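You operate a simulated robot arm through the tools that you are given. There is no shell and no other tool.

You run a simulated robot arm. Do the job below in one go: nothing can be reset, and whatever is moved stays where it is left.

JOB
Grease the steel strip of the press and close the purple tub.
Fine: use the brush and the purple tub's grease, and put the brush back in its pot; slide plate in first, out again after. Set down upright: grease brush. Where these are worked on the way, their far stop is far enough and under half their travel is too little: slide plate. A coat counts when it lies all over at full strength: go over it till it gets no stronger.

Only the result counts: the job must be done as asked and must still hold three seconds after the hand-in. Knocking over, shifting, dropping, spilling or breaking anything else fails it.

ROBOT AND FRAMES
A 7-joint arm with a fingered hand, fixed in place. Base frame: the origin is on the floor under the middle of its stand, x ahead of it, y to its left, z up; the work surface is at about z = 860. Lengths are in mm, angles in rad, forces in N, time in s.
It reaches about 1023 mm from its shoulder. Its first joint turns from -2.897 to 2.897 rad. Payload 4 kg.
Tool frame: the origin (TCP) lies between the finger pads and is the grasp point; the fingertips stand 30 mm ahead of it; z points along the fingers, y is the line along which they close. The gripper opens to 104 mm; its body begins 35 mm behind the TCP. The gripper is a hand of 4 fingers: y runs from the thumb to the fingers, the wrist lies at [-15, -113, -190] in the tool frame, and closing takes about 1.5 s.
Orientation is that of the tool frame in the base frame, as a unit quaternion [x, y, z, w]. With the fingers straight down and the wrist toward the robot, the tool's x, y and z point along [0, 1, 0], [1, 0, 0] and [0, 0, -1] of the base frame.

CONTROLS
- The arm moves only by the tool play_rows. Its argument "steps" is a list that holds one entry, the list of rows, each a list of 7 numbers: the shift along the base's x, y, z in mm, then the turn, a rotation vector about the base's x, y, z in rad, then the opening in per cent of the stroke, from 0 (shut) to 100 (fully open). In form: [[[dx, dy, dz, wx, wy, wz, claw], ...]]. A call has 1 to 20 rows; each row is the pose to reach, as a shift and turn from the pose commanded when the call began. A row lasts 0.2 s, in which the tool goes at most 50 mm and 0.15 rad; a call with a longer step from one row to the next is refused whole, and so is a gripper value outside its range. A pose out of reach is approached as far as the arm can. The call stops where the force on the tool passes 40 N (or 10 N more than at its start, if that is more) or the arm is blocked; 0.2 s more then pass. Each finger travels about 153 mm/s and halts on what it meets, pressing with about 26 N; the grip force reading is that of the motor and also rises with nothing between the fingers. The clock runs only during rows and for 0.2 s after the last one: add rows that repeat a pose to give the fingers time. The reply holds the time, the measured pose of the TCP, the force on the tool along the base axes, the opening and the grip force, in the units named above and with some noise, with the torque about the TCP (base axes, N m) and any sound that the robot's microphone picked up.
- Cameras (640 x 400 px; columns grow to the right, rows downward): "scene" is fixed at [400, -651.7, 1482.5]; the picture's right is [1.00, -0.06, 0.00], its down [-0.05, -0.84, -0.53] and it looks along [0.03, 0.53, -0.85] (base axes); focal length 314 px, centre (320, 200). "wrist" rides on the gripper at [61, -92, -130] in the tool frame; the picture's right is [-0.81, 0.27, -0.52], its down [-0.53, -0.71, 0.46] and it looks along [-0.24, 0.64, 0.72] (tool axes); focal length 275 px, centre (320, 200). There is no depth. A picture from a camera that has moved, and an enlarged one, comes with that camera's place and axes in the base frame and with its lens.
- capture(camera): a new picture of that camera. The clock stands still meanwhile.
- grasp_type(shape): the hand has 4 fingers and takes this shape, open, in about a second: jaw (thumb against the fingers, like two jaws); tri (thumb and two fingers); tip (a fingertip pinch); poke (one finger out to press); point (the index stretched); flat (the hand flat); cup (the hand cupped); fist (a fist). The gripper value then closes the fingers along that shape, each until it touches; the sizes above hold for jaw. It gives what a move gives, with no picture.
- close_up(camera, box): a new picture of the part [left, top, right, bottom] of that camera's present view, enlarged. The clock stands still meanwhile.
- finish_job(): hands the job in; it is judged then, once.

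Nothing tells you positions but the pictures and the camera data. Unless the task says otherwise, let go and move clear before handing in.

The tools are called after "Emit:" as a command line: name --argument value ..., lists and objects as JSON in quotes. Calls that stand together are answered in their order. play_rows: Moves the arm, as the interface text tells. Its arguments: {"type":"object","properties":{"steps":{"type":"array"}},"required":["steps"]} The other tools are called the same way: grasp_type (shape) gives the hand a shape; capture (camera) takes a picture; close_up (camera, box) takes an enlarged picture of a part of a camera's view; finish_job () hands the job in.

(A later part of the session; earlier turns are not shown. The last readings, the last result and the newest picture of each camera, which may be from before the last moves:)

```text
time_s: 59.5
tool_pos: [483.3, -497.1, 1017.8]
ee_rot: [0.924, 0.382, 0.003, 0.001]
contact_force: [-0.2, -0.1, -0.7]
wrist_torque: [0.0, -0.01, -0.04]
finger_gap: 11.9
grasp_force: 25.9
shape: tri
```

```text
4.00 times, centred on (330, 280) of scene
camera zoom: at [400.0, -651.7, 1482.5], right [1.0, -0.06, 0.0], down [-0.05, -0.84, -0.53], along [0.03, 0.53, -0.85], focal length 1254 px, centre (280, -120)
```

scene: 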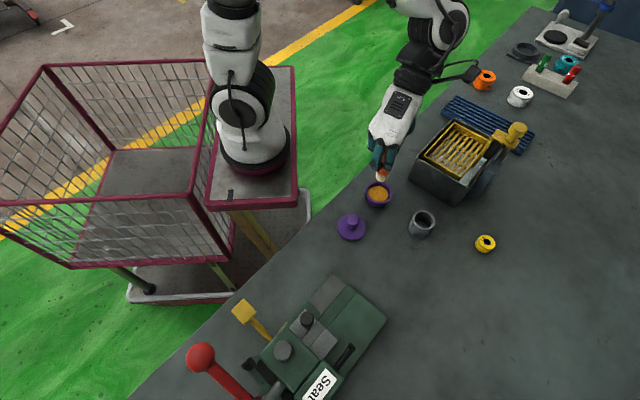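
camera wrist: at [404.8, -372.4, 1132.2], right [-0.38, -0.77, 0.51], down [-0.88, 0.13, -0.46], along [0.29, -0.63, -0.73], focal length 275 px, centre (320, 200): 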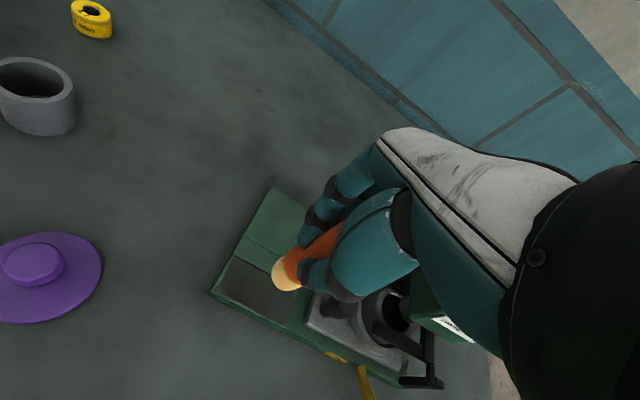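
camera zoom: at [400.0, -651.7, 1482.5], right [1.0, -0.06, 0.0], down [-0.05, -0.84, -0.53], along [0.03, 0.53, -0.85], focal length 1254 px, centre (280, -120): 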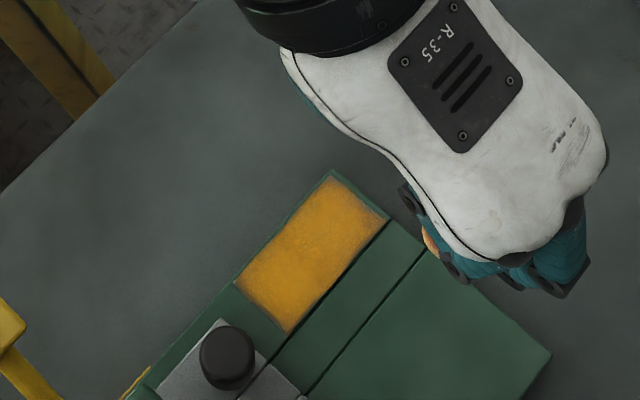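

The strip is covered, with slightly weaker edges and corners. I'll zoom in closely for a reference before a second coat.

Emit:
close_up --camera "wrist" --box '[220, 320, 300, 400]'

Emit:
close_up --camera "scene" --box '[305, 270, 350, 315]'

Emit:
close_up --camera "wrist" --box '[250, 230, 310, 290]'

```text
5.00 times, centred on (260, 360) of wrist
camera zoom: at [460.4, -388.4, 1149.6], right [-0.38, -0.77, 0.51], down [-0.88, 0.13, -0.46], along [0.29, -0.63, -0.72], focal length 1376 px, centre (620, -600)
```

zoom: 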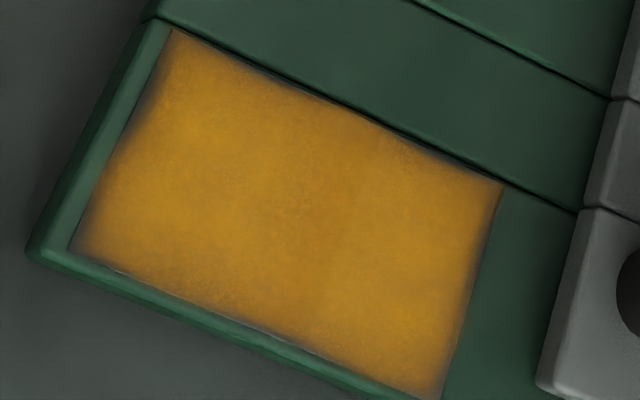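

```text
8.89 times, centred on (328, 292) of scene
camera zoom: at [400.0, -651.7, 1482.5], right [1.0, -0.06, 0.0], down [-0.05, -0.84, -0.53], along [0.03, 0.53, -0.85], focal length 2788 px, centre (253, -622)
```

zoom: 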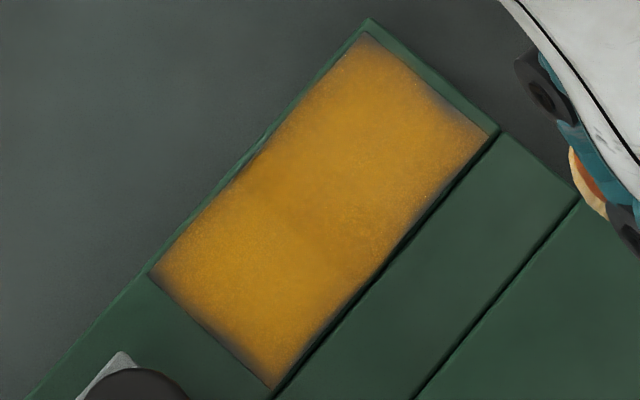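

```text
6.67 times, centred on (280, 260) of wrist
camera zoom: at [460.4, -388.4, 1149.6], right [-0.38, -0.77, 0.51], down [-0.88, 0.13, -0.46], along [0.29, -0.63, -0.72], focal length 1835 px, centre (587, -200)
```

zoom: 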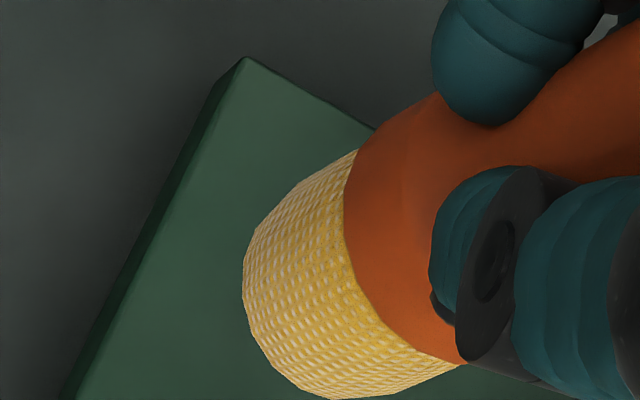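

I'll do a second pass now, reaching slightly beyond each edge. First I'll come down at the far outer corner.

Emit:
play_rows --steps '[[[-12, 14, -20, 0, 0, 0, 0], [-25.5, 28.3, -45, 0, 0, 0, 0], [-25.5, 28.3, -62, 0, 0, 0, 0], [-25.5, 28.3, -68, 0, 0, 0, 0], [-25.5, 28.3, -69.5, 0, 0, 0, 0], [-25.5, 28.3, -69.5, 0, 0, 0, 0]]]'

```text
time_s: 61.0
tool_pos: [457.2, -468.2, 948.1]
ee_rot: [0.924, 0.383, 0.003, 0.001]
contact_force: [0.9, 0.3, 2.5]
wrist_torque: [-0.01, 0.0, 0.0]
finger_gap: 12.0
grasp_force: 26.6
shape: tri
```

Emit:
play_rows --steps '[[[2.12, 2.12, -0.3, 0, 0, 0, 0], [-7.07, -7.07, -0.3, 0, 0, 0, 0], [-15.56, -15.56, -0.3, 0, 0, 0, 0], [-24.04, -24.04, -0.2, 0, 0, 0, 0], [-32.53, -32.53, -0.1, 0, 0, 0, 0], [-41.01, -41.01, 0, 0, 0, 0, 0], [-43.13, -43.13, 0, 0, 0, 0, 0], [-48.79, -37.48, 0, 0, 0, 0, 0], [-39.6, -28.28, -0.1, 0, 0, 0, 0], [-31.11, -19.8, -0.2, 0, 0, 0, 0], [-22.63, -11.31, -0.3, 0, 0, 0, 0], [-14.14, -2.83, -0.3, 0, 0, 0, 0], [-5.66, 5.66, -0.3, 0, 0, 0, 0], [-3.54, 7.78, -0.3, 0, 0, 0, 0]]]'

Emit:
close_up --camera "wrist" --box '[180, 180, 360, 360]'

```text
time_s: 64.0
tool_pos: [454.3, -459.7, 947.7]
ee_rot: [0.924, 0.383, 0.003, 0.001]
contact_force: [0.5, -0.2, 1.5]
wrist_torque: [-0.08, 0.02, 0.01]
finger_gap: 11.8
grasp_force: 26.4
shape: tri
```

```text
2.22 times, centred on (270, 270) of wrist
camera zoom: at [432.8, -351.4, 1078.9], right [-0.38, -0.77, 0.51], down [-0.88, 0.13, -0.46], along [0.29, -0.63, -0.72], focal length 612 px, centre (431, 44)
```

zoom: 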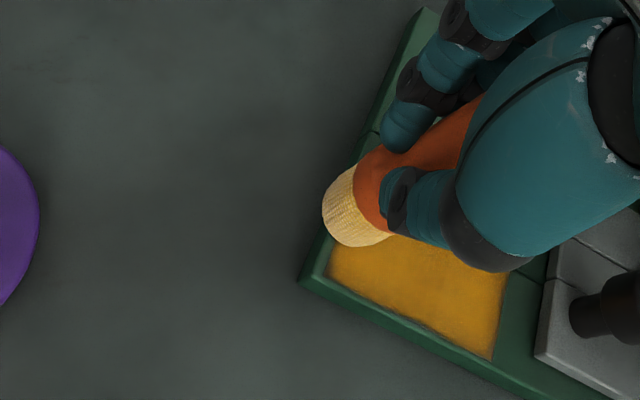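

Emit:
play_rows --steps '[[[-2.83, 2.83, -0.3, 0, 0, 0, 0], [-5.66, 5.66, -0.3, 0, 0, 0, 0], [-14.14, -2.83, -0.3, 0, 0, 0, 0], [-22.63, -11.31, -0.2, 0, 0, 0, 0], [-31.11, -19.8, -0.1, 0, 0, 0, 0], [-39.6, -28.28, 0, 0, 0, 0, 0], [-48.08, -36.77, 0.1, 0, 0, 0, 0], [-51.62, -40.31, 0.1, 0, 0, 0, 0], [-57.28, -34.65, 0.1, 0, 0, 0, 0], [-48.08, -25.46, 0, 0, 0, 0, 0], [-39.6, -16.97, -0.1, 0, 0, 0, 0], [-31.11, -8.49, -0.2, 0, 0, 0, 0], [-22.63, 0, -0.3, 0, 0, 0, 0], [-14.14, 8.49, -0.3, 0, 0, 0, 0], [-11.31, 11.31, -0.3, 0, 0, 0, 0]]]'

Emit:
play_rows --steps '[[[0, 0, 20, 0, 0, 0, 0], [20, -20, 50, 0, 0, 0, 0], [45, -45, 70, 0, 0, 0, 0], [45, -45, 70, 0, 0, 0, 0]]]'

Emit:
close_up --camera "wrist" --box '[180, 230, 350, 400]'

Emit:
close_up --camera "scene" --box '[305, 270, 350, 315]'

```text
time_s: 67.2
tool_pos: [443.2, -450.7, 948.4]
ee_rot: [0.924, 0.382, 0.002, -0.001]
contact_force: [-0.6, -0.5, -0.7]
wrist_torque: [-0.02, -0.01, 0.03]
finger_gap: 11.8
grasp_force: 25.3
shape: tri
```

```text
time_s: 68.2
tool_pos: [487.7, -495.1, 1017.6]
ee_rot: [0.924, 0.383, 0.003, 0.001]
contact_force: [-0.4, -0.5, -0.2]
wrist_torque: [0.0, -0.01, 0.01]
finger_gap: 11.8
grasp_force: 26.1
shape: tri
```

```text
2.35 times, centred on (265, 315) of wrist
camera zoom: at [467.0, -386.7, 1149.8], right [-0.38, -0.77, 0.51], down [-0.88, 0.13, -0.46], along [0.29, -0.63, -0.72], focal length 648 px, centre (449, -71)
```

zoom: 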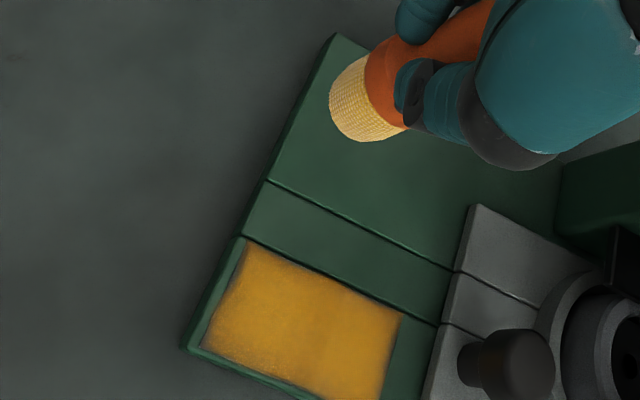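

```text
8.89 times, centred on (328, 292) of scene
camera zoom: at [400.0, -651.7, 1482.5], right [1.0, -0.06, 0.0], down [-0.05, -0.84, -0.53], along [0.03, 0.53, -0.85], focal length 2788 px, centre (253, -622)
```

zoom: 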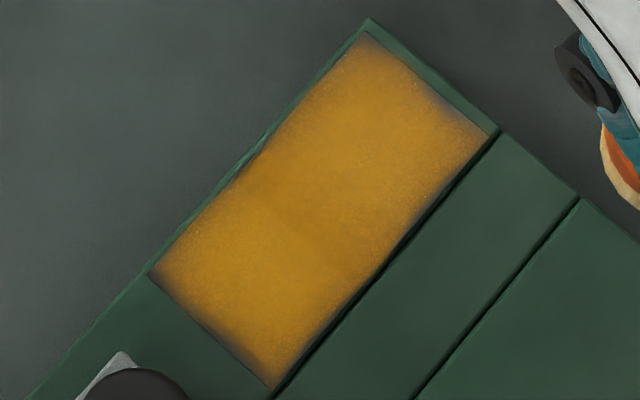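

The coat looks unchanged from the first pass, so it is probably saturated, but the brush could also be running dry. I'll reload it and go over the strip once more to be sure.

Emit:
play_rows --steps '[[[5, 20, 25, 0, 0, -0.14, 0], [10, 45, 30, 0, 0, -0.28, 0], [17, 70, 30, 0, 0, -0.42, 0], [24, 95, 30, 0, 0, -0.56, 0], [31, 120, 30, 0, 0, -0.7, 0], [39, 145, 30, 0, 0, -0.84, 0], [47, 170, 30, 0, 0, -0.98, 0], [54, 195, 30, 0, 0, -1.12, 0], [61, 215, 25, 0, 0, -1.26, 0], [67.3, 229.6, 15, 0, 0, -1.4, 0], [67.3, 229.6, 0, 0, 0, -1.4454, 0], [67.3, 229.6, 0, 0, 0, -1.4454, 0]]]'

Emit:
close_up --camera "wrist" --box '[150, 180, 390, 400]'

```text
time_s: 70.8
tool_pos: [556.8, -264.8, 1017.3]
ee_rot: [0.946, -0.325, 0.001, 0.003]
contact_force: [-0.3, -0.5, -0.7]
wrist_torque: [0.04, 0.0, -0.04]
finger_gap: 11.8
grasp_force: 25.8
shape: tri
```

```text
1.82 times, centred on (270, 290) of wrist
camera zoom: at [661.6, -228.3, 1148.6], right [-0.81, 0.28, 0.51], down [0.02, 0.89, -0.46], along [-0.59, -0.36, -0.72], focal length 500 px, centre (411, 36)
```

zoom: 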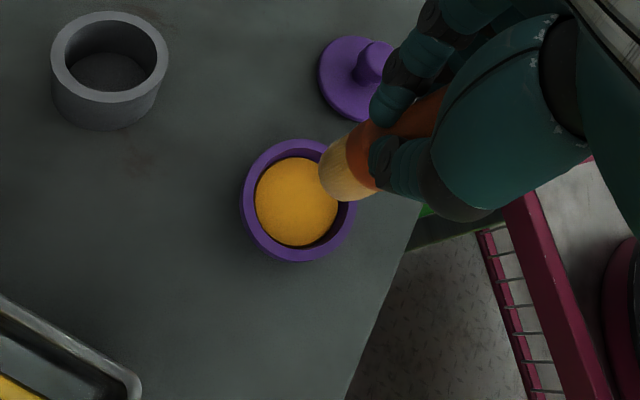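

Above the tub again; a gentle dip with a swirl.

Emit:
play_rows --steps '[[[-1.5, 0, -25, 0, 0, 0, 0], [-1.5, 0, -48, 0, 0, 0, 0], [-1.5, 0, -57, 0, 0, 0, 0], [-1.5, 0, -60, 0, 0, 0, 0], [-1.5, 0, -61.5, 0, 0, 0, 0], [1.5, 0, -61.8, 0, 0, 0, 0], [-1.5, 3, -61.8, 0, 0, 0, 0], [-4.5, 0, -61.8, 0, 0, 0, 0], [-1.5, -3, -61.8, 0, 0, 0, 0], [1.5, 0, -61.8, 0, 0, 0, 0], [-1.5, 3, -61.8, 0, 0, 0, 0], [-4.5, 0, -61.8, 0, 0, 0, 0], [-1.5, 0, -61.8, 0, 0, 0, 0]]]'

Emit:
play_rows --steps '[[[0, 0, 30, 0, 0, 0, 0], [0, 0, 65, 0, 0, 0, 0], [0, 0, 65, 0, 0, 0, 0]]]'

Emit:
close_up --camera "wrist" --box '[250, 220, 330, 300]'

```text
time_s: 73.5
tool_pos: [554.1, -264.4, 957.0]
ee_rot: [0.946, -0.325, 0.001, 0.002]
contact_force: [-0.4, 0.1, 1.7]
wrist_torque: [0.01, 0.04, 0.01]
finger_gap: 11.6
grasp_force: 26.0
shape: tri
```

```text
time_s: 74.3
tool_pos: [553.3, -265.6, 1020.3]
ee_rot: [0.946, -0.323, 0.001, 0.002]
contact_force: [-0.2, 0.7, -1.2]
wrist_torque: [0.0, 0.02, 0.01]
finger_gap: 11.5
grasp_force: 26.1
shape: tri
```

```text
5.00 times, centred on (290, 260) of wrist
camera zoom: at [658.9, -229.0, 1152.4], right [-0.81, 0.28, 0.51], down [0.02, 0.89, -0.46], along [-0.59, -0.36, -0.72], focal length 1376 px, centre (470, -100)
```

zoom: 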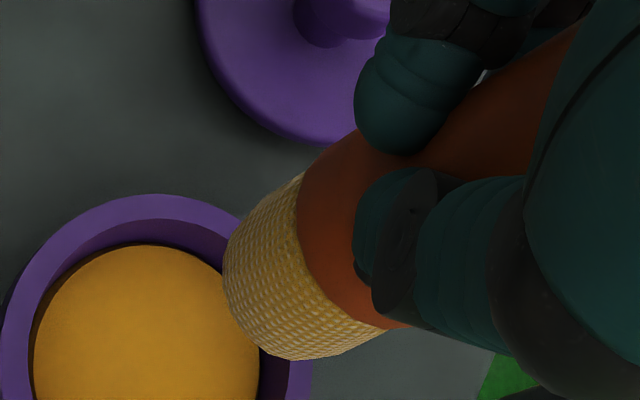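

The brush is reloaded. Back to the strip for the third pass.

Emit:
play_rows --steps '[[[-5, -10, 20, 0, 0, 0.14, 0], [-14, -30, 28, 0, 0, 0.28, 0], [-24, -55, 28, 0, 0, 0.42, 0], [-35, -80, 28, 0, 0, 0.56, 0], [-46, -105, 28, 0, 0, 0.7, 0], [-57, -130, 28, 0, 0, 0.84, 0], [-68, -152, 28, 0, 0, 0.98, 0], [-79, -172, 28, 0, 0, 1.12, 0], [-89, -190, 20, 0, 0, 1.26, 0], [-95.6, -200.7, 0, 0, 0, 1.4, 0], [-95.6, -200.7, -30, 0, 0, 1.4454, 0], [-95.6, -200.7, -55, 0, 0, 1.4454, 0], [-95.6, -200.7, -64, 0, 0, 1.4454, 0], [-95.6, -200.7, -64, 0, 0, 1.4454, 0]]]'

Emit:
close_up --camera "wrist" --box '[180, 180, 360, 360]'

```text
time_s: 77.3
tool_pos: [459.4, -465.0, 958.2]
ee_rot: [0.924, 0.383, 0.004, 0.0]
contact_force: [-0.1, -0.3, -1.0]
wrist_torque: [-0.02, -0.05, 0.02]
finger_gap: 11.1
grasp_force: 25.8
shape: tri
```

```text
2.22 times, centred on (270, 270) of wrist
camera zoom: at [437.5, -356.3, 1089.7], right [-0.38, -0.77, 0.51], down [-0.88, 0.13, -0.46], along [0.29, -0.63, -0.72], focal length 612 px, centre (431, 44)
```

zoom: 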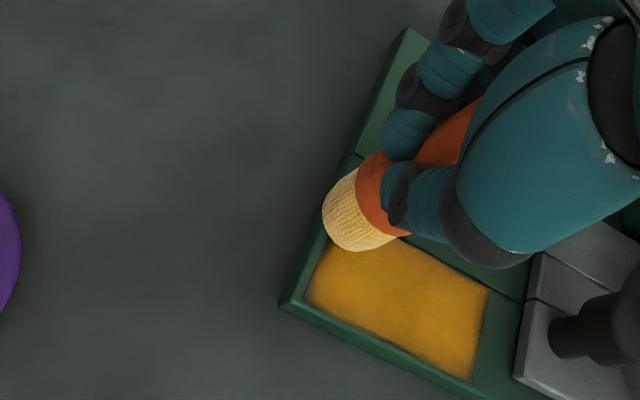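

Emit:
play_rows --steps '[[[0, 0, -5, 0, 0, 0, 0], [0, 0, -8, 0, 0, 0, 0], [0, 0, -9.5, 0, 0, 0, 0], [0, 0, -10, 0, 0, 0, 0], [0, 0, -10, 0, 0, 0, 0]]]'

```text
time_s: 78.5
tool_pos: [459.0, -465.9, 947.9]
ee_rot: [0.924, 0.383, 0.003, 0.002]
contact_force: [1.1, 0.8, 6.5]
wrist_torque: [-0.04, -0.05, 0.0]
finger_gap: 11.3
grasp_force: 25.4
shape: tri
```

Emit:
play_rows --steps '[[[-8.49, -8.49, 0, 0, 0, 0, 0], [-16.97, -16.97, 0, 0, 0, 0, 0], [-25.46, -25.46, 0.1, 0, 0, 0, 0], [-33.94, -33.94, 0.2, 0, 0, 0, 0], [-42.43, -42.43, 0.3, 0, 0, 0, 0], [-45.25, -45.25, 0.3, 0, 0, 0, 0], [-50.91, -39.6, 0.3, 0, 0, 0, 0], [-42.43, -31.11, 0.2, 0, 0, 0, 0], [-33.94, -22.63, 0.1, 0, 0, 0, 0], [-25.46, -14.14, 0, 0, 0, 0, 0], [-16.97, -5.66, 0, 0, 0, 0, 0], [-8.49, 2.83, 0, 0, 0, 0, 0], [-5.66, 5.66, 0, 0, 0, 0, 0], [-11.31, 11.31, 0, 0, 0, 0, 0], [-19.8, 2.83, 0, 0, 0, 0, 0], [-28.28, -5.66, 0, 0, 0, 0, 0], [-36.77, -14.14, 0.1, 0, 0, 0, 0], [-45.25, -22.63, 0.2, 0, 0, 0, 0], [-53.74, -31.11, 0.3, 0, 0, 0, 0], [-56.57, -33.94, 0.3, 0, 0, 0, 0]]]'

Emit:
close_up --camera "wrist" --box '[180, 180, 360, 360]'

```text
time_s: 82.8
tool_pos: [401.2, -499.8, 947.2]
ee_rot: [0.924, 0.382, 0.002, 0.0]
contact_force: [0.2, 0.8, 5.6]
wrist_torque: [-0.03, -0.04, 0.0]
finger_gap: 11.4
grasp_force: 25.9
shape: tri
```

```text
2.22 times, centred on (270, 270) of wrist
camera zoom: at [379.7, -390.7, 1078.5], right [-0.38, -0.77, 0.51], down [-0.88, 0.13, -0.46], along [0.29, -0.63, -0.72], focal length 612 px, centre (431, 44)
```

zoom: 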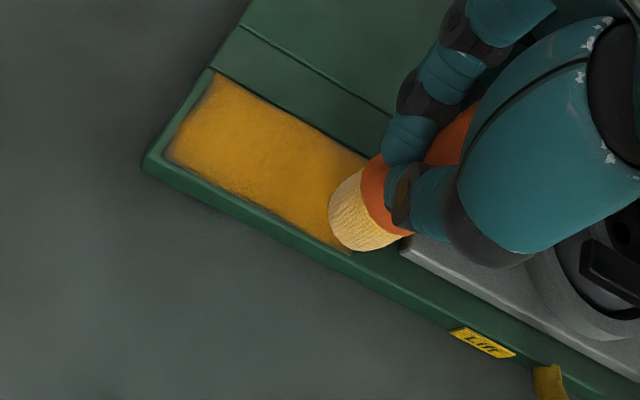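

Emit:
play_rows --steps '[[[-5.66, 5.66, 0, 0, 0, 0, 0], [2.83, 14.14, 0, 0, 0, 0, 0], [11.31, 22.63, -0.1, 0, 0, 0, 0], [19.8, 31.11, -0.2, 0, 0, 0, 0], [28.28, 39.6, -0.3, 0, 0, 0, 0], [36.77, 48.08, -0.3, 0, 0, 0, 0], [40.31, 51.62, -0.3, 0, 0, 0, 0], [45.96, 45.96, -0.3, 0, 0, 0, 0], [51.62, 40.31, -0.3, 0, 0, 0, 0], [57.98, 33.94, -0.3, 0, 0, 0, 0]]]'

Emit:
play_rows --steps '[[[0, 0, 20, 0, 0, 0, 0], [15, -15, 50, 0, 0, 0, 0], [30, -30, 70, 0, 0, 0, 0], [30, -30, 70, 0, 0, 0, 0]]]'

Emit:
close_up --camera "wrist" --box '[180, 230, 350, 400]'

Emit:
close_up --camera "scene" --box '[305, 270, 350, 315]'

```text
time_s: 85.0
tool_pos: [460.4, -465.7, 947.0]
ee_rot: [0.924, 0.383, 0.002, 0.0]
contact_force: [-0.9, 2.4, 10.7]
wrist_torque: [-0.01, 0.05, -0.05]
finger_gap: 11.4
grasp_force: 26.0
shape: tri
out of reach, approached as far as the arm can: row 7
```

```text
time_s: 86.0
tool_pos: [490.5, -497.2, 1015.9]
ee_rot: [0.924, 0.383, 0.003, 0.0]
contact_force: [1.0, -0.2, -0.7]
wrist_torque: [0.02, -0.03, -0.01]
finger_gap: 11.1
grasp_force: 26.9
shape: tri
```

```text
2.35 times, centred on (265, 315) of wrist
camera zoom: at [468.5, -388.3, 1147.4], right [-0.38, -0.77, 0.51], down [-0.88, 0.13, -0.46], along [0.29, -0.63, -0.72], focal length 648 px, centre (449, -71)
```

zoom: 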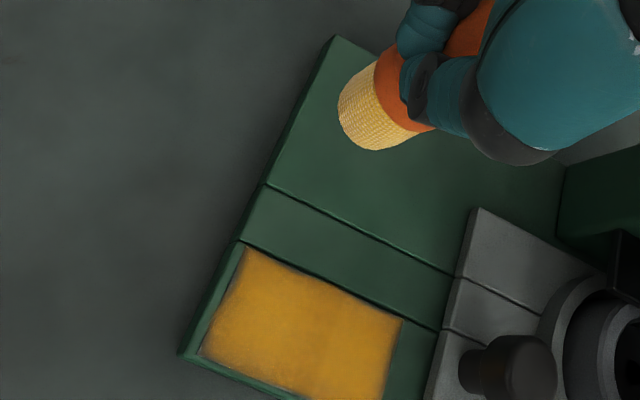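

```text
8.89 times, centred on (328, 292) of scene
camera zoom: at [400.0, -651.7, 1482.5], right [1.0, -0.06, 0.0], down [-0.05, -0.84, -0.53], along [0.03, 0.53, -0.85], focal length 2788 px, centre (253, -622)
```

zoom: 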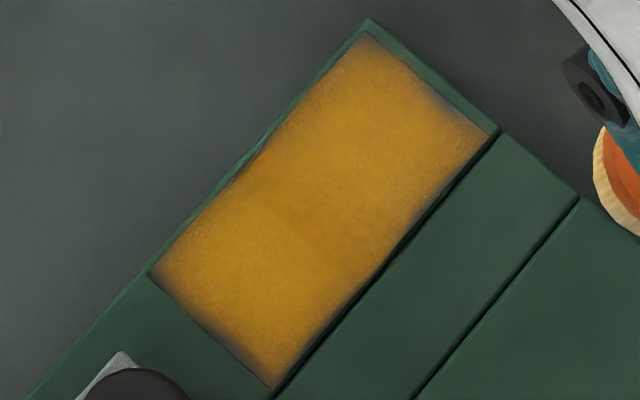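

The coat is unchanged after a reloaded pass, so it's at full strength everywhere. Next I'll carry the brush back above its pot.

Emit:
play_rows --steps '[[[10, 10, 30, 0, 0, -0.12, 0], [35, 35, 40, 0, 0, -0.24, 0], [62, 62, 40, 0, 0, -0.37, 0], [90, 90, 40, 0, 0, -0.5, 0], [118, 118, 40, 0, 0, -0.64, 0], [140, 142, 40, 0, 0, -0.77, 0], [147, 149.7, 40, 0, 0, -0.7854, 0], [147, 149.7, 40, 0, 0, -0.7854, 0]]]'

Emit:
close_up --camera "wrist" --box '[190, 180, 390, 380]'

Emit:
close_up --camera "scene" --box '[370, 120, 490, 250]'

```text
time_s: 87.8
tool_pos: [637.8, -345.7, 1057.9]
ee_rot: [1.0, -0.001, 0.002, 0.002]
contact_force: [-0.4, 0.0, -1.0]
wrist_torque: [-0.01, -0.01, 0.0]
finger_gap: 11.0
grasp_force: 25.9
shape: tri
```

```text
2.00 times, centred on (290, 280) of wrist
camera zoom: at [698.4, -253.1, 1189.6], right [-0.81, -0.27, 0.51], down [-0.53, 0.71, -0.46], along [-0.24, -0.65, -0.72], focal length 551 px, centre (380, 40)
```

zoom: 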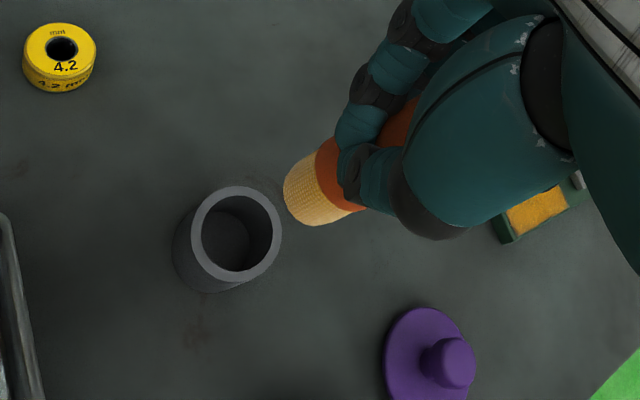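

```text
3.08 times, centred on (430, 185) of scene
camera zoom: at [400.0, -651.7, 1482.5], right [1.0, -0.06, 0.0], down [-0.05, -0.84, -0.53], along [0.03, 0.53, -0.85], focal length 965 px, centre (-18, 246)
```

zoom: 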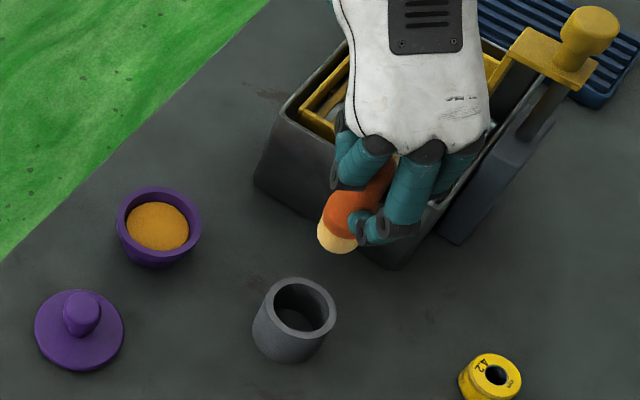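

The brush sits in the hand just as it did at pickup. I'll take a couple of still readings to average out noise before inserting it.

Emit:
play_rows --steps '[[[0, 0, 0, 0, 0, 0, 0]]]'

Emit:
play_rows --steps '[[[0, 0, 0, 0, 0, 0, 0]]]'

Emit:
play_rows --steps '[[[0, 0, 0, 0, 0, 0, 0]]]'

```text
time_s: 88.2
tool_pos: [636.5, -345.4, 1059.2]
ee_rot: [1.0, 0.0, 0.002, 0.002]
contact_force: [-0.7, 0.0, -0.3]
wrist_torque: [-0.01, 0.0, 0.02]
finger_gap: 11.0
grasp_force: 26.0
shape: tri
```

```text
time_s: 88.5
tool_pos: [637.0, -346.1, 1058.4]
ee_rot: [1.0, 0.001, 0.002, 0.001]
contact_force: [-0.3, 0.1, -0.5]
wrist_torque: [0.0, -0.01, 0.02]
finger_gap: 11.2
grasp_force: 25.8
shape: tri
```

```text
time_s: 89.0
tool_pos: [637.6, -345.2, 1058.2]
ee_rot: [1.0, 0.0, 0.002, 0.002]
contact_force: [0.0, 0.6, -0.4]
wrist_torque: [0.01, 0.01, -0.02]
finger_gap: 11.0
grasp_force: 26.0
shape: tri
```

Emit:
play_rows --steps '[[[0.5, -1.8, -30, 0, 0, 0, 0], [0.5, -1.8, -60, 0, 0, 0, 0], [0.5, -1.8, -75, 0, 0, 0, 0], [0.5, -1.8, -80, 0, 0, 0, 0]]]'

Emit:
close_up --camera "wrist" --box '[190, 180, 390, 380]'

Emit:
close_up --camera "scene" --box '[380, 150, 470, 240]'

```text
time_s: 90.0
tool_pos: [637.4, -347.9, 975.8]
ee_rot: [1.0, -0.002, 0.002, 0.002]
contact_force: [0.5, 0.0, -0.4]
wrist_torque: [-0.02, 0.03, -0.01]
finger_gap: 11.3
grasp_force: 26.2
shape: tri
```

```text
2.00 times, centred on (290, 280) of wrist
camera zoom: at [698.8, -254.7, 1107.8], right [-0.81, -0.27, 0.51], down [-0.53, 0.71, -0.46], along [-0.24, -0.65, -0.72], focal length 551 px, centre (380, 40)
```

zoom: 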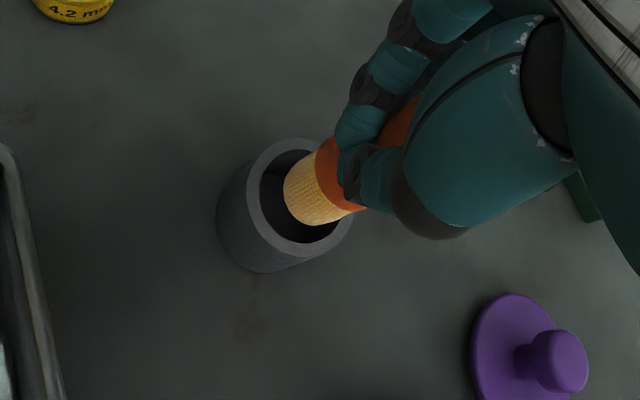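

```text
4.44 times, centred on (425, 195) of scene
camera zoom: at [400.0, -651.7, 1482.5], right [1.0, -0.06, 0.0], down [-0.05, -0.84, -0.53], along [0.03, 0.53, -0.85], focal length 1394 px, centre (-147, 222)
```

zoom: 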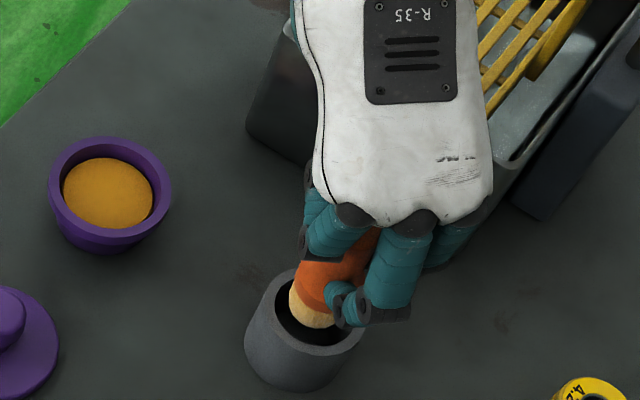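

The tip is centred at the mouth of the pot. I'll keep lowering slowly.

Emit:
play_rows --steps '[[[0, 0, -8, 0, 0, 0, 0], [0, 0, -16, 0, 0, 0, 0], [0, 0, -24, 0, 0, 0, 0], [0, 0, -30, 0, 0, 0, 0], [0, 0, -34, 0, 0, 0, 0], [0, 0, -34, 0, 0, 0, 0]]]'

Emit:
close_up --camera "wrist" --box '[190, 180, 390, 380]'

```text
time_s: 91.3
tool_pos: [636.9, -348.3, 942.7]
ee_rot: [1.0, -0.001, 0.003, 0.002]
contact_force: [1.7, 1.5, -0.5]
wrist_torque: [0.08, -0.09, -0.03]
finger_gap: 11.3
grasp_force: 26.3
shape: tri
```

```text
2.00 times, centred on (290, 280) of wrist
camera zoom: at [699.0, -254.9, 1074.2], right [-0.81, -0.27, 0.51], down [-0.53, 0.71, -0.46], along [-0.24, -0.65, -0.72], focal length 551 px, centre (380, 40)
```

zoom: 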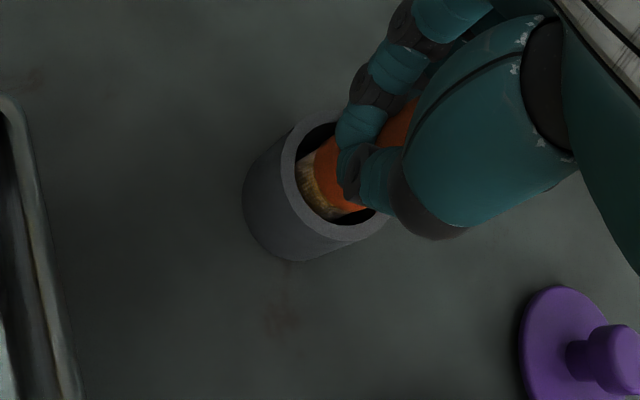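

There is a slight side force, so I'll centre the brush by about a millimetre and continue down gently.

Emit:
play_rows --steps '[[[1.2, 1, 0, 0, 0, 0, 0], [1.2, 1, -2, 0, 0, 0, 0], [1.2, 1, -2, 0, 0, 0, 0]]]'

```text
time_s: 92.2
tool_pos: [638.4, -346.3, 940.4]
ee_rot: [1.0, 0.0, 0.002, 0.002]
contact_force: [0.5, 0.0, -0.3]
wrist_torque: [0.0, 0.01, 0.02]
finger_gap: 11.4
grasp_force: 25.9
shape: tri
```

Emit:
play_rows --steps '[[[0.3, 0.3, -1.5, 0, 0, 0, 0], [0.3, 0.3, -2.5, 0, 0, 0, 0], [0.3, 0.3, -2.5, 0, 0, 0, 0]]]'

Emit:
play_rows --steps '[[[0, 0, -1, 0, 0, 0, 0], [0, 0, -1, 0, 0, 0, 0]]]'

Emit:
close_up --camera "wrist" --box '[190, 180, 390, 380]'

```text
time_s: 93.0
tool_pos: [639.0, -346.8, 938.9]
ee_rot: [1.0, 0.0, 0.003, 0.001]
contact_force: [0.2, -0.1, -0.1]
wrist_torque: [0.03, 0.03, -0.01]
finger_gap: 11.2
grasp_force: 26.1
shape: tri
```

```text
time_s: 93.5
tool_pos: [639.7, -345.3, 937.6]
ee_rot: [1.0, 0.0, 0.002, 0.002]
contact_force: [0.4, -0.7, 0.1]
wrist_torque: [0.0, 0.0, 0.05]
finger_gap: 11.3
grasp_force: 26.1
shape: tri
```

```text
2.00 times, centred on (290, 280) of wrist
camera zoom: at [700.7, -253.6, 1068.6], right [-0.81, -0.27, 0.51], down [-0.53, 0.71, -0.46], along [-0.24, -0.65, -0.72], focal length 551 px, centre (380, 40)
```

zoom: 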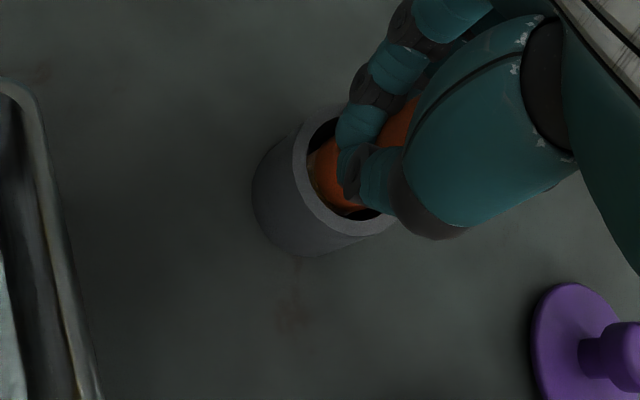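

Emit:
play_rows --steps '[[[0, 0, -1, 0, 0, 0, 0], [0, 0, -1, 0, 0, 0, 0]]]'

Emit:
play_rows --steps '[[[0, 0, -1, 0, 0, 0, 0], [0, 0, -1, 0, 0, 0, 0]]]'

```text
time_s: 94.2
tool_pos: [638.3, -346.2, 936.7]
ee_rot: [1.0, 0.0, 0.003, 0.002]
contact_force: [1.8, 1.6, 11.4]
wrist_torque: [-0.01, -0.05, 0.01]
finger_gap: 11.3
grasp_force: 25.9
shape: tri
```

```text
time_s: 94.8
tool_pos: [639.7, -345.3, 936.2]
ee_rot: [1.0, 0.0, 0.002, 0.001]
contact_force: [3.9, 4.1, 20.3]
wrist_torque: [0.04, -0.06, 0.0]
finger_gap: 11.6
grasp_force: 26.3
shape: tri
```

The brush is resting on the pot floor. I'll relieve the pressure, then open.

Emit:
play_rows --steps '[[[0, 0, 1.4, 0, 0, 0, 0], [0, 0, 1.4, 0, 0, 0, 0], [0, 0, 1.4, 0, 0, 0, 12], [0, 0, 1.4, 0, 0, 0, 20], [0, 0, 1.4, 0, 0, 0, 30], [0, 0, 1.4, 0, 0, 0, 45], [0, 0, 1.4, 0, 0, 0, 45]]]'

Emit:
close_up --camera "wrist" --box '[190, 180, 390, 380]'

Emit:
close_up --camera "scene" --box '[380, 150, 470, 240]'

```text
time_s: 96.3
tool_pos: [638.1, -346.1, 936.7]
ee_rot: [1.0, 0.0, 0.001, 0.001]
contact_force: [0.5, 0.0, -0.2]
wrist_torque: [-0.01, -0.06, -0.01]
finger_gap: 46.4
grasp_force: 0.1
shape: tri
```

```text
2.00 times, centred on (290, 280) of wrist
camera zoom: at [700.0, -253.7, 1068.3], right [-0.81, -0.27, 0.51], down [-0.53, 0.71, -0.46], along [-0.24, -0.65, -0.72], focal length 551 px, centre (380, 40)
```

zoom: 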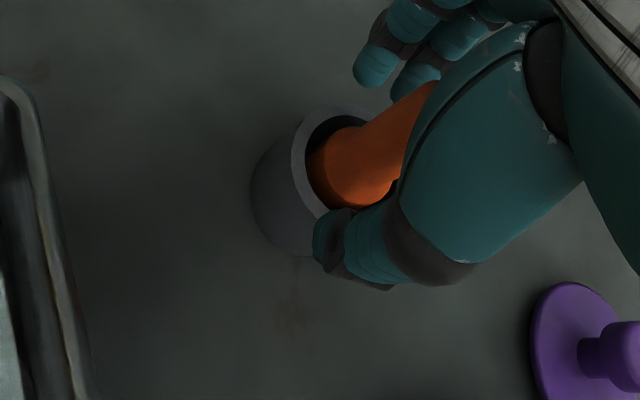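

```text
4.44 times, centred on (425, 195) of scene
camera zoom: at [400.0, -651.7, 1482.5], right [1.0, -0.06, 0.0], down [-0.05, -0.84, -0.53], along [0.03, 0.53, -0.85], focal length 1394 px, centre (-147, 222)
```

zoom: 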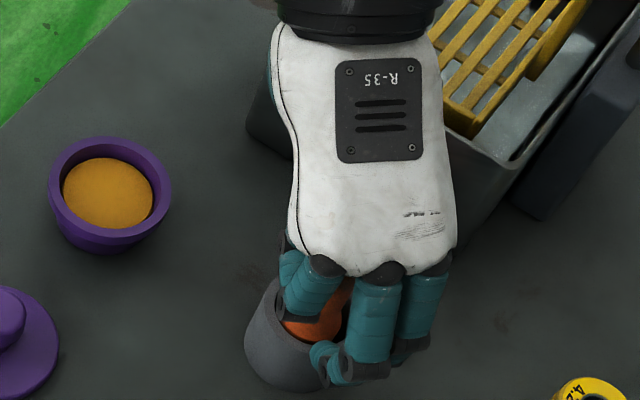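

Released cleanly. I'll lift straight up slowly, then check the brush and pot.

Emit:
play_rows --steps '[[[0, 0, 10, 0, 0, 0, 45], [0, 0, 25, 0, 0, 0, 45], [0, 0, 50, 0, 0, 0, 45], [0, 0, 90, 0, 0, 0, 45], [0, 0, 130, 0, 0, 0, 45], [0, 0, 130, 0, 0, 0, 45]]]'

Emit:
capture --camera "scene"

Emit:
close_up --camera "scene" --box '[330, 170, 450, 250]'

Emit:
close_up --camera "wrist" --box '[190, 240, 390, 400]'

```text
time_s: 97.8
tool_pos: [638.8, -348.4, 1067.2]
ee_rot: [1.0, 0.0, 0.002, 0.002]
contact_force: [0.2, 0.8, -0.9]
wrist_torque: [0.01, -0.01, -0.02]
finger_gap: 46.4
grasp_force: 0.0
shape: tri
```

```text
taken
```

scene: 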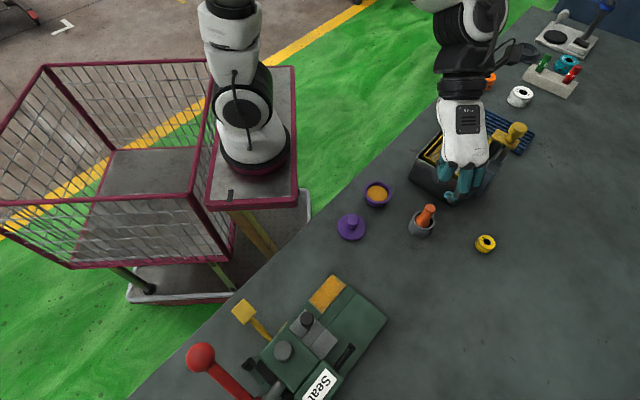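

```text
5.00 times, centred on (390, 210) of scene
camera zoom: at [400.0, -651.7, 1482.5], right [1.0, -0.06, 0.0], down [-0.05, -0.84, -0.53], along [0.03, 0.53, -0.85], focal length 1568 px, centre (-30, 150)
```

zoom: 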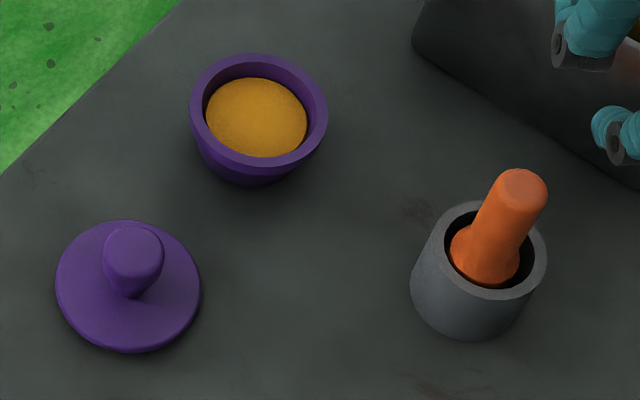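

```text
2.50 times, centred on (290, 320) of wrist
camera zoom: at [699.9, -254.6, 1197.9], right [-0.81, -0.27, 0.51], down [-0.53, 0.71, -0.46], along [-0.24, -0.65, -0.72], focal length 688 px, centre (395, -100)
```

zoom: 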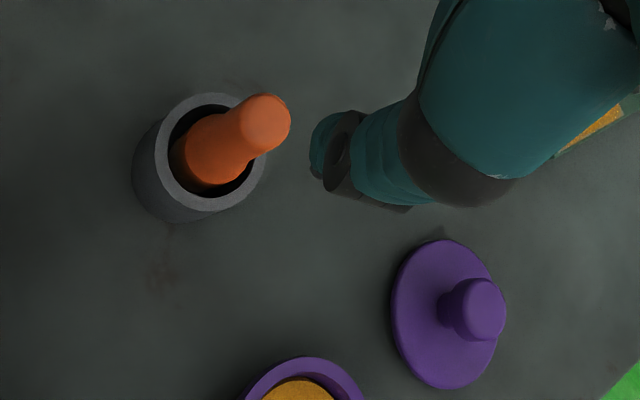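

The brush is upright in its pot and the pot hasn't moved. Next I'll go back to the slide plate's knob with the same leaning hand pose as before, to pull the plate out.

Emit:
play_rows --steps '[[[-26, -22, 12, 0.0179, 0.0706, 0.1184, 45], [-61, -48, 12, 0.0358, 0.1412, 0.2368, 45], [-96, -74, 12, 0.0536, 0.2119, 0.3552, 45], [-131, -100, 12, 0.0715, 0.2825, 0.4736, 45], [-166, -126, 12, 0.0894, 0.3531, 0.592, 45], [-201, -152, 12, 0.1073, 0.4237, 0.7104, 45], [-231, -175, 12, 0.1251, 0.4943, 0.8288, 45], [-246.5, -188.5, 12, 0.1251, 0.4943, 0.8288, 45], [-246.5, -188.5, 12, 0.1251, 0.4943, 0.8288, 45]]]'

Emit:
capture --camera "wrist"

Emit:
close_up --camera "scene" --box '[250, 220, 410, 380]'

```text
time_s: 99.8
tool_pos: [391.9, -536.4, 1080.3]
ee_rot: [0.885, 0.398, -0.235, -0.06]
contact_force: [-0.1, -0.3, -0.9]
wrist_torque: [0.01, -0.02, -0.01]
finger_gap: 46.1
grasp_force: 0.2
shape: tri
```

```text
taken
camera wrist: at [425.5, -416.8, 1200.1], right [-0.04, -0.74, 0.67], down [-1.0, 0.05, 0.0], along [-0.04, -0.67, -0.74], focal length 275 px, centre (320, 200)
```

wrist: 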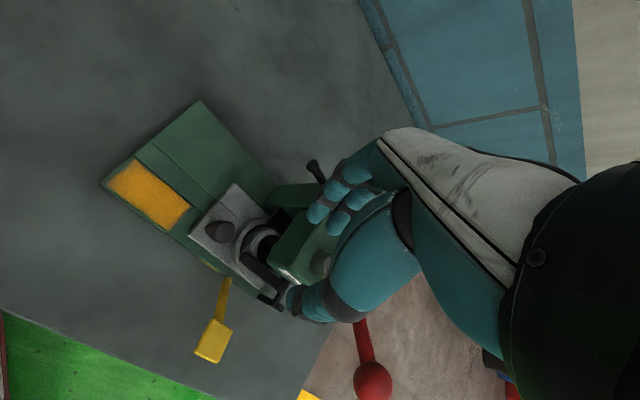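

```text
2.50 times, centred on (330, 300) of scene
camera zoom: at [400.0, -651.7, 1482.5], right [1.0, -0.06, 0.0], down [-0.05, -0.84, -0.53], along [0.03, 0.53, -0.85], focal length 784 px, centre (295, -50)
```

zoom: 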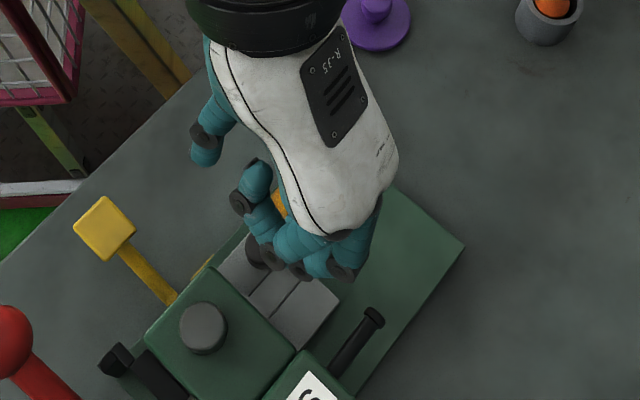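

I'm right above the release point. Going down around the knob.

Emit:
play_rows --steps '[[[0, 0, -45, 0, 0, 0, 45], [0, 0, -85, 0, 0, 0, 45], [0, 0, -115, 0, 0, 0, 45], [0, 0, -135, 0, 0, 0, 45], [0, 0, -148, 0, 0, 0, 45], [0, 0, -154.5, 0, 0, 0, 45], [0, 0, -154.5, 0, 0, 0, 45]]]'

Emit:
close_up --camera "wrist" --box '[110, 30, 390, 390]'

```text
time_s: 101.3
tool_pos: [392.2, -535.3, 925.0]
ee_rot: [0.885, 0.398, -0.235, -0.058]
contact_force: [3.4, -1.0, 11.4]
wrist_torque: [-0.17, -0.27, 0.01]
finger_gap: 46.4
grasp_force: 0.1
shape: tri
```

```text
1.11 times, centred on (250, 210) of wrist
camera zoom: at [426.1, -418.0, 1044.7], right [-0.04, -0.74, 0.68], down [-1.0, 0.05, 0.0], along [-0.04, -0.68, -0.74], focal length 306 px, centre (398, 189)
```

zoom: 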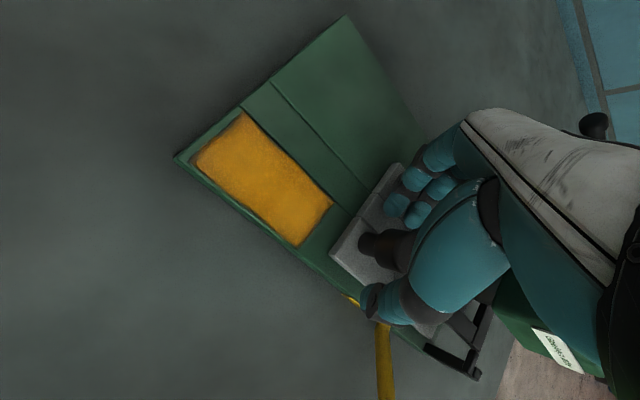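

The knob is between the pads, with some light finger contact on its top. I'll raise 1 mm and close.

Emit:
play_rows --steps '[[[0, 0, 1, 0, 0, 0, 45], [0, 0, 1, 0, 0, 0, 30], [0, 0, 1, 0, 0, 0, 20], [0, 0, 1, 0, 0, 0, 10], [0, 0, 1, 0, 0, 0, 5], [0, 0, 1, 0, 0, 0, 5], [0, 0, 1, 0, 0, 0, 5]]]'

Emit:
close_up --camera "wrist" --box '[190, 150, 410, 370]'

```text
time_s: 103.0
tool_pos: [392.4, -534.7, 924.7]
ee_rot: [0.885, 0.398, -0.235, -0.06]
contact_force: [-3.2, 0.9, -5.1]
wrist_torque: [-0.1, -0.17, 0.02]
finger_gap: 10.3
grasp_force: 26.0
shape: tri
```

```text
1.82 times, centred on (300, 260) of wrist
camera zoom: at [425.7, -417.2, 1045.3], right [-0.04, -0.74, 0.67], down [-1.0, 0.05, 0.0], along [-0.04, -0.67, -0.74], focal length 500 px, centre (356, 91)
```

zoom: 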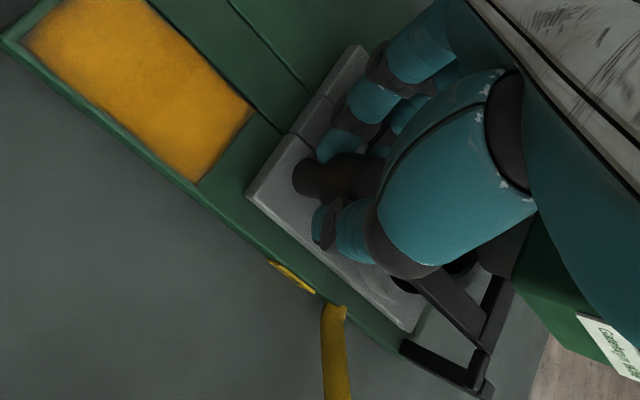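

Gripped as before. I'll pull the plate outward (+e2), starting gently.

Emit:
play_rows --steps '[[[4, 4, 0, 0, 0, 0, 5], [9, 9, 0, 0, 0, 0, 5], [14, 14, 0, 0, 0, 0, 5], [19, 19, 0, 0, 0, 0, 5], [24, 24, 0, 0, 0, 0, 5], [29, 29, 0, 0, 0, 0, 5], [34, 34, 0, 0, 0, 0, 5], [34, 34, 0, 0, 0, 0, 5]]]'

Emit:
capture --camera "wrist"

Emit:
close_up --camera "scene" --box '[250, 230, 410, 390]'

```text
time_s: 104.8
tool_pos: [425.5, -499.7, 926.5]
ee_rot: [0.884, 0.399, -0.235, -0.06]
contact_force: [-0.1, 1.6, -11.8]
wrist_torque: [-0.13, -0.34, 0.05]
finger_gap: 9.7
grasp_force: 26.1
shape: tri
```

```text
taken
camera wrist: at [460.1, -381.9, 1046.2], right [-0.04, -0.74, 0.67], down [-1.0, 0.05, 0.0], along [-0.04, -0.67, -0.74], focal length 275 px, centre (320, 200)
```

wrist: 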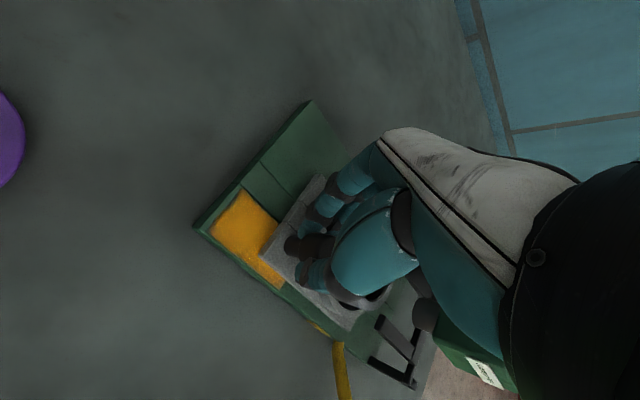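

```text
2.50 times, centred on (330, 310) of scene
camera zoom: at [400.0, -651.7, 1482.5], right [1.0, -0.06, 0.0], down [-0.05, -0.84, -0.53], along [0.03, 0.53, -0.85], focal length 784 px, centre (295, -75)
```

zoom: 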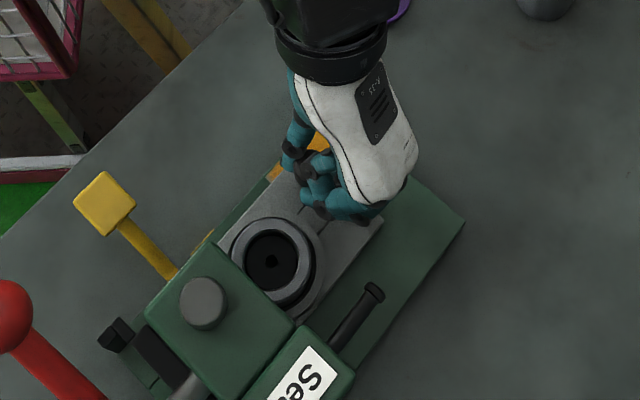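

The plate follows. I'll continue to the outer stop, with a slight drop in height to ease the vertical load.

Emit:
play_rows --steps '[[[5, 5, -0.7, 0, 0, 0, 5], [10, 10, -0.7, 0, 0, 0, 5], [15, 15, -0.7, 0, 0, 0, 5], [20, 20, -0.7, 0, 0, 0, 5], [25, 25, -0.7, 0, 0, 0, 5], [28, 28, -0.7, 0, 0, 0, 5], [30, 30, -0.7, 0, 0, 0, 5], [30, 30, -0.7, 0, 0, 0, 5]]]'

Emit:
capture --camera "wrist"

```text
time_s: 106.5
tool_pos: [455.8, -470.8, 924.2]
ee_rot: [0.885, 0.397, -0.235, -0.061]
contact_force: [-19.8, -8.5, -11.9]
wrist_torque: [-0.3, 0.02, 0.1]
finger_gap: 9.6
grasp_force: 25.8
shape: tri
```

```text
taken
camera wrist: at [490.0, -353.3, 1045.8], right [-0.04, -0.74, 0.67], down [-1.0, 0.06, 0.0], along [-0.04, -0.67, -0.74], focal length 275 px, centre (320, 200)
```

wrist: 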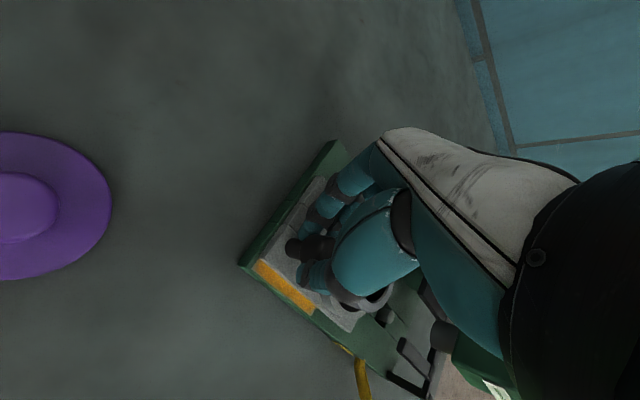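

The plate is at its outer stop (20 N reaction). I'll relax, release, and lift straight up.

Emit:
play_rows --steps '[[[-1.2, -1.2, 0, 0, 0, 0, 5], [-1.2, -1.2, 0, 0, 0, 0, 15], [-1.2, -1.2, 0, 0, 0, 0, 30], [-1.2, -1.2, 0, 0, 0, 0, 45], [-1.2, -1.2, 0, 0, 0, 0, 45]]]'

Emit:
play_rows --steps '[[[0, 0, 15, 0, 0, 0, 45], [0, 0, 40, 0, 0, 0, 45], [0, 0, 80, 0, 0, 0, 45], [0, 0, 120, 0, 0, 0, 45], [0, 0, 150, 0, 0, 0, 45], [0, 0, 150, 0, 0, 0, 45]]]'

Emit:
capture --camera "wrist"

Emit:
close_up --camera "scene" --box '[250, 230, 410, 390]'

```text
time_s: 107.8
tool_pos: [456.5, -471.9, 924.1]
ee_rot: [0.885, 0.399, -0.235, -0.06]
contact_force: [1.2, -0.3, 3.1]
wrist_torque: [-0.06, -0.06, 0.02]
finger_gap: 46.2
grasp_force: 0.1
shape: tri
```

```text
time_s: 109.2
tool_pos: [456.3, -470.6, 1075.5]
ee_rot: [0.885, 0.397, -0.235, -0.059]
contact_force: [-0.3, -0.2, -0.5]
wrist_torque: [-0.03, -0.01, 0.02]
finger_gap: 46.6
grasp_force: 0.2
shape: tri
```

```text
taken
camera wrist: at [490.5, -352.2, 1195.1], right [-0.04, -0.74, 0.67], down [-1.0, 0.05, 0.0], along [-0.04, -0.67, -0.74], focal length 275 px, centre (320, 200)
```

wrist: 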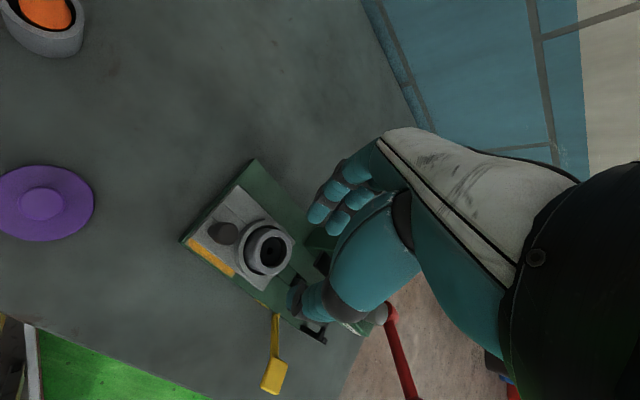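

```text
2.50 times, centred on (330, 310) of scene
camera zoom: at [400.0, -651.7, 1482.5], right [1.0, -0.06, 0.0], down [-0.05, -0.84, -0.53], along [0.03, 0.53, -0.85], focal length 784 px, centre (295, -75)
```

zoom: 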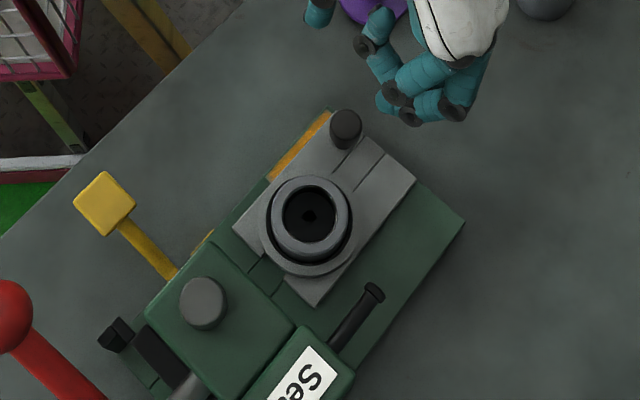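

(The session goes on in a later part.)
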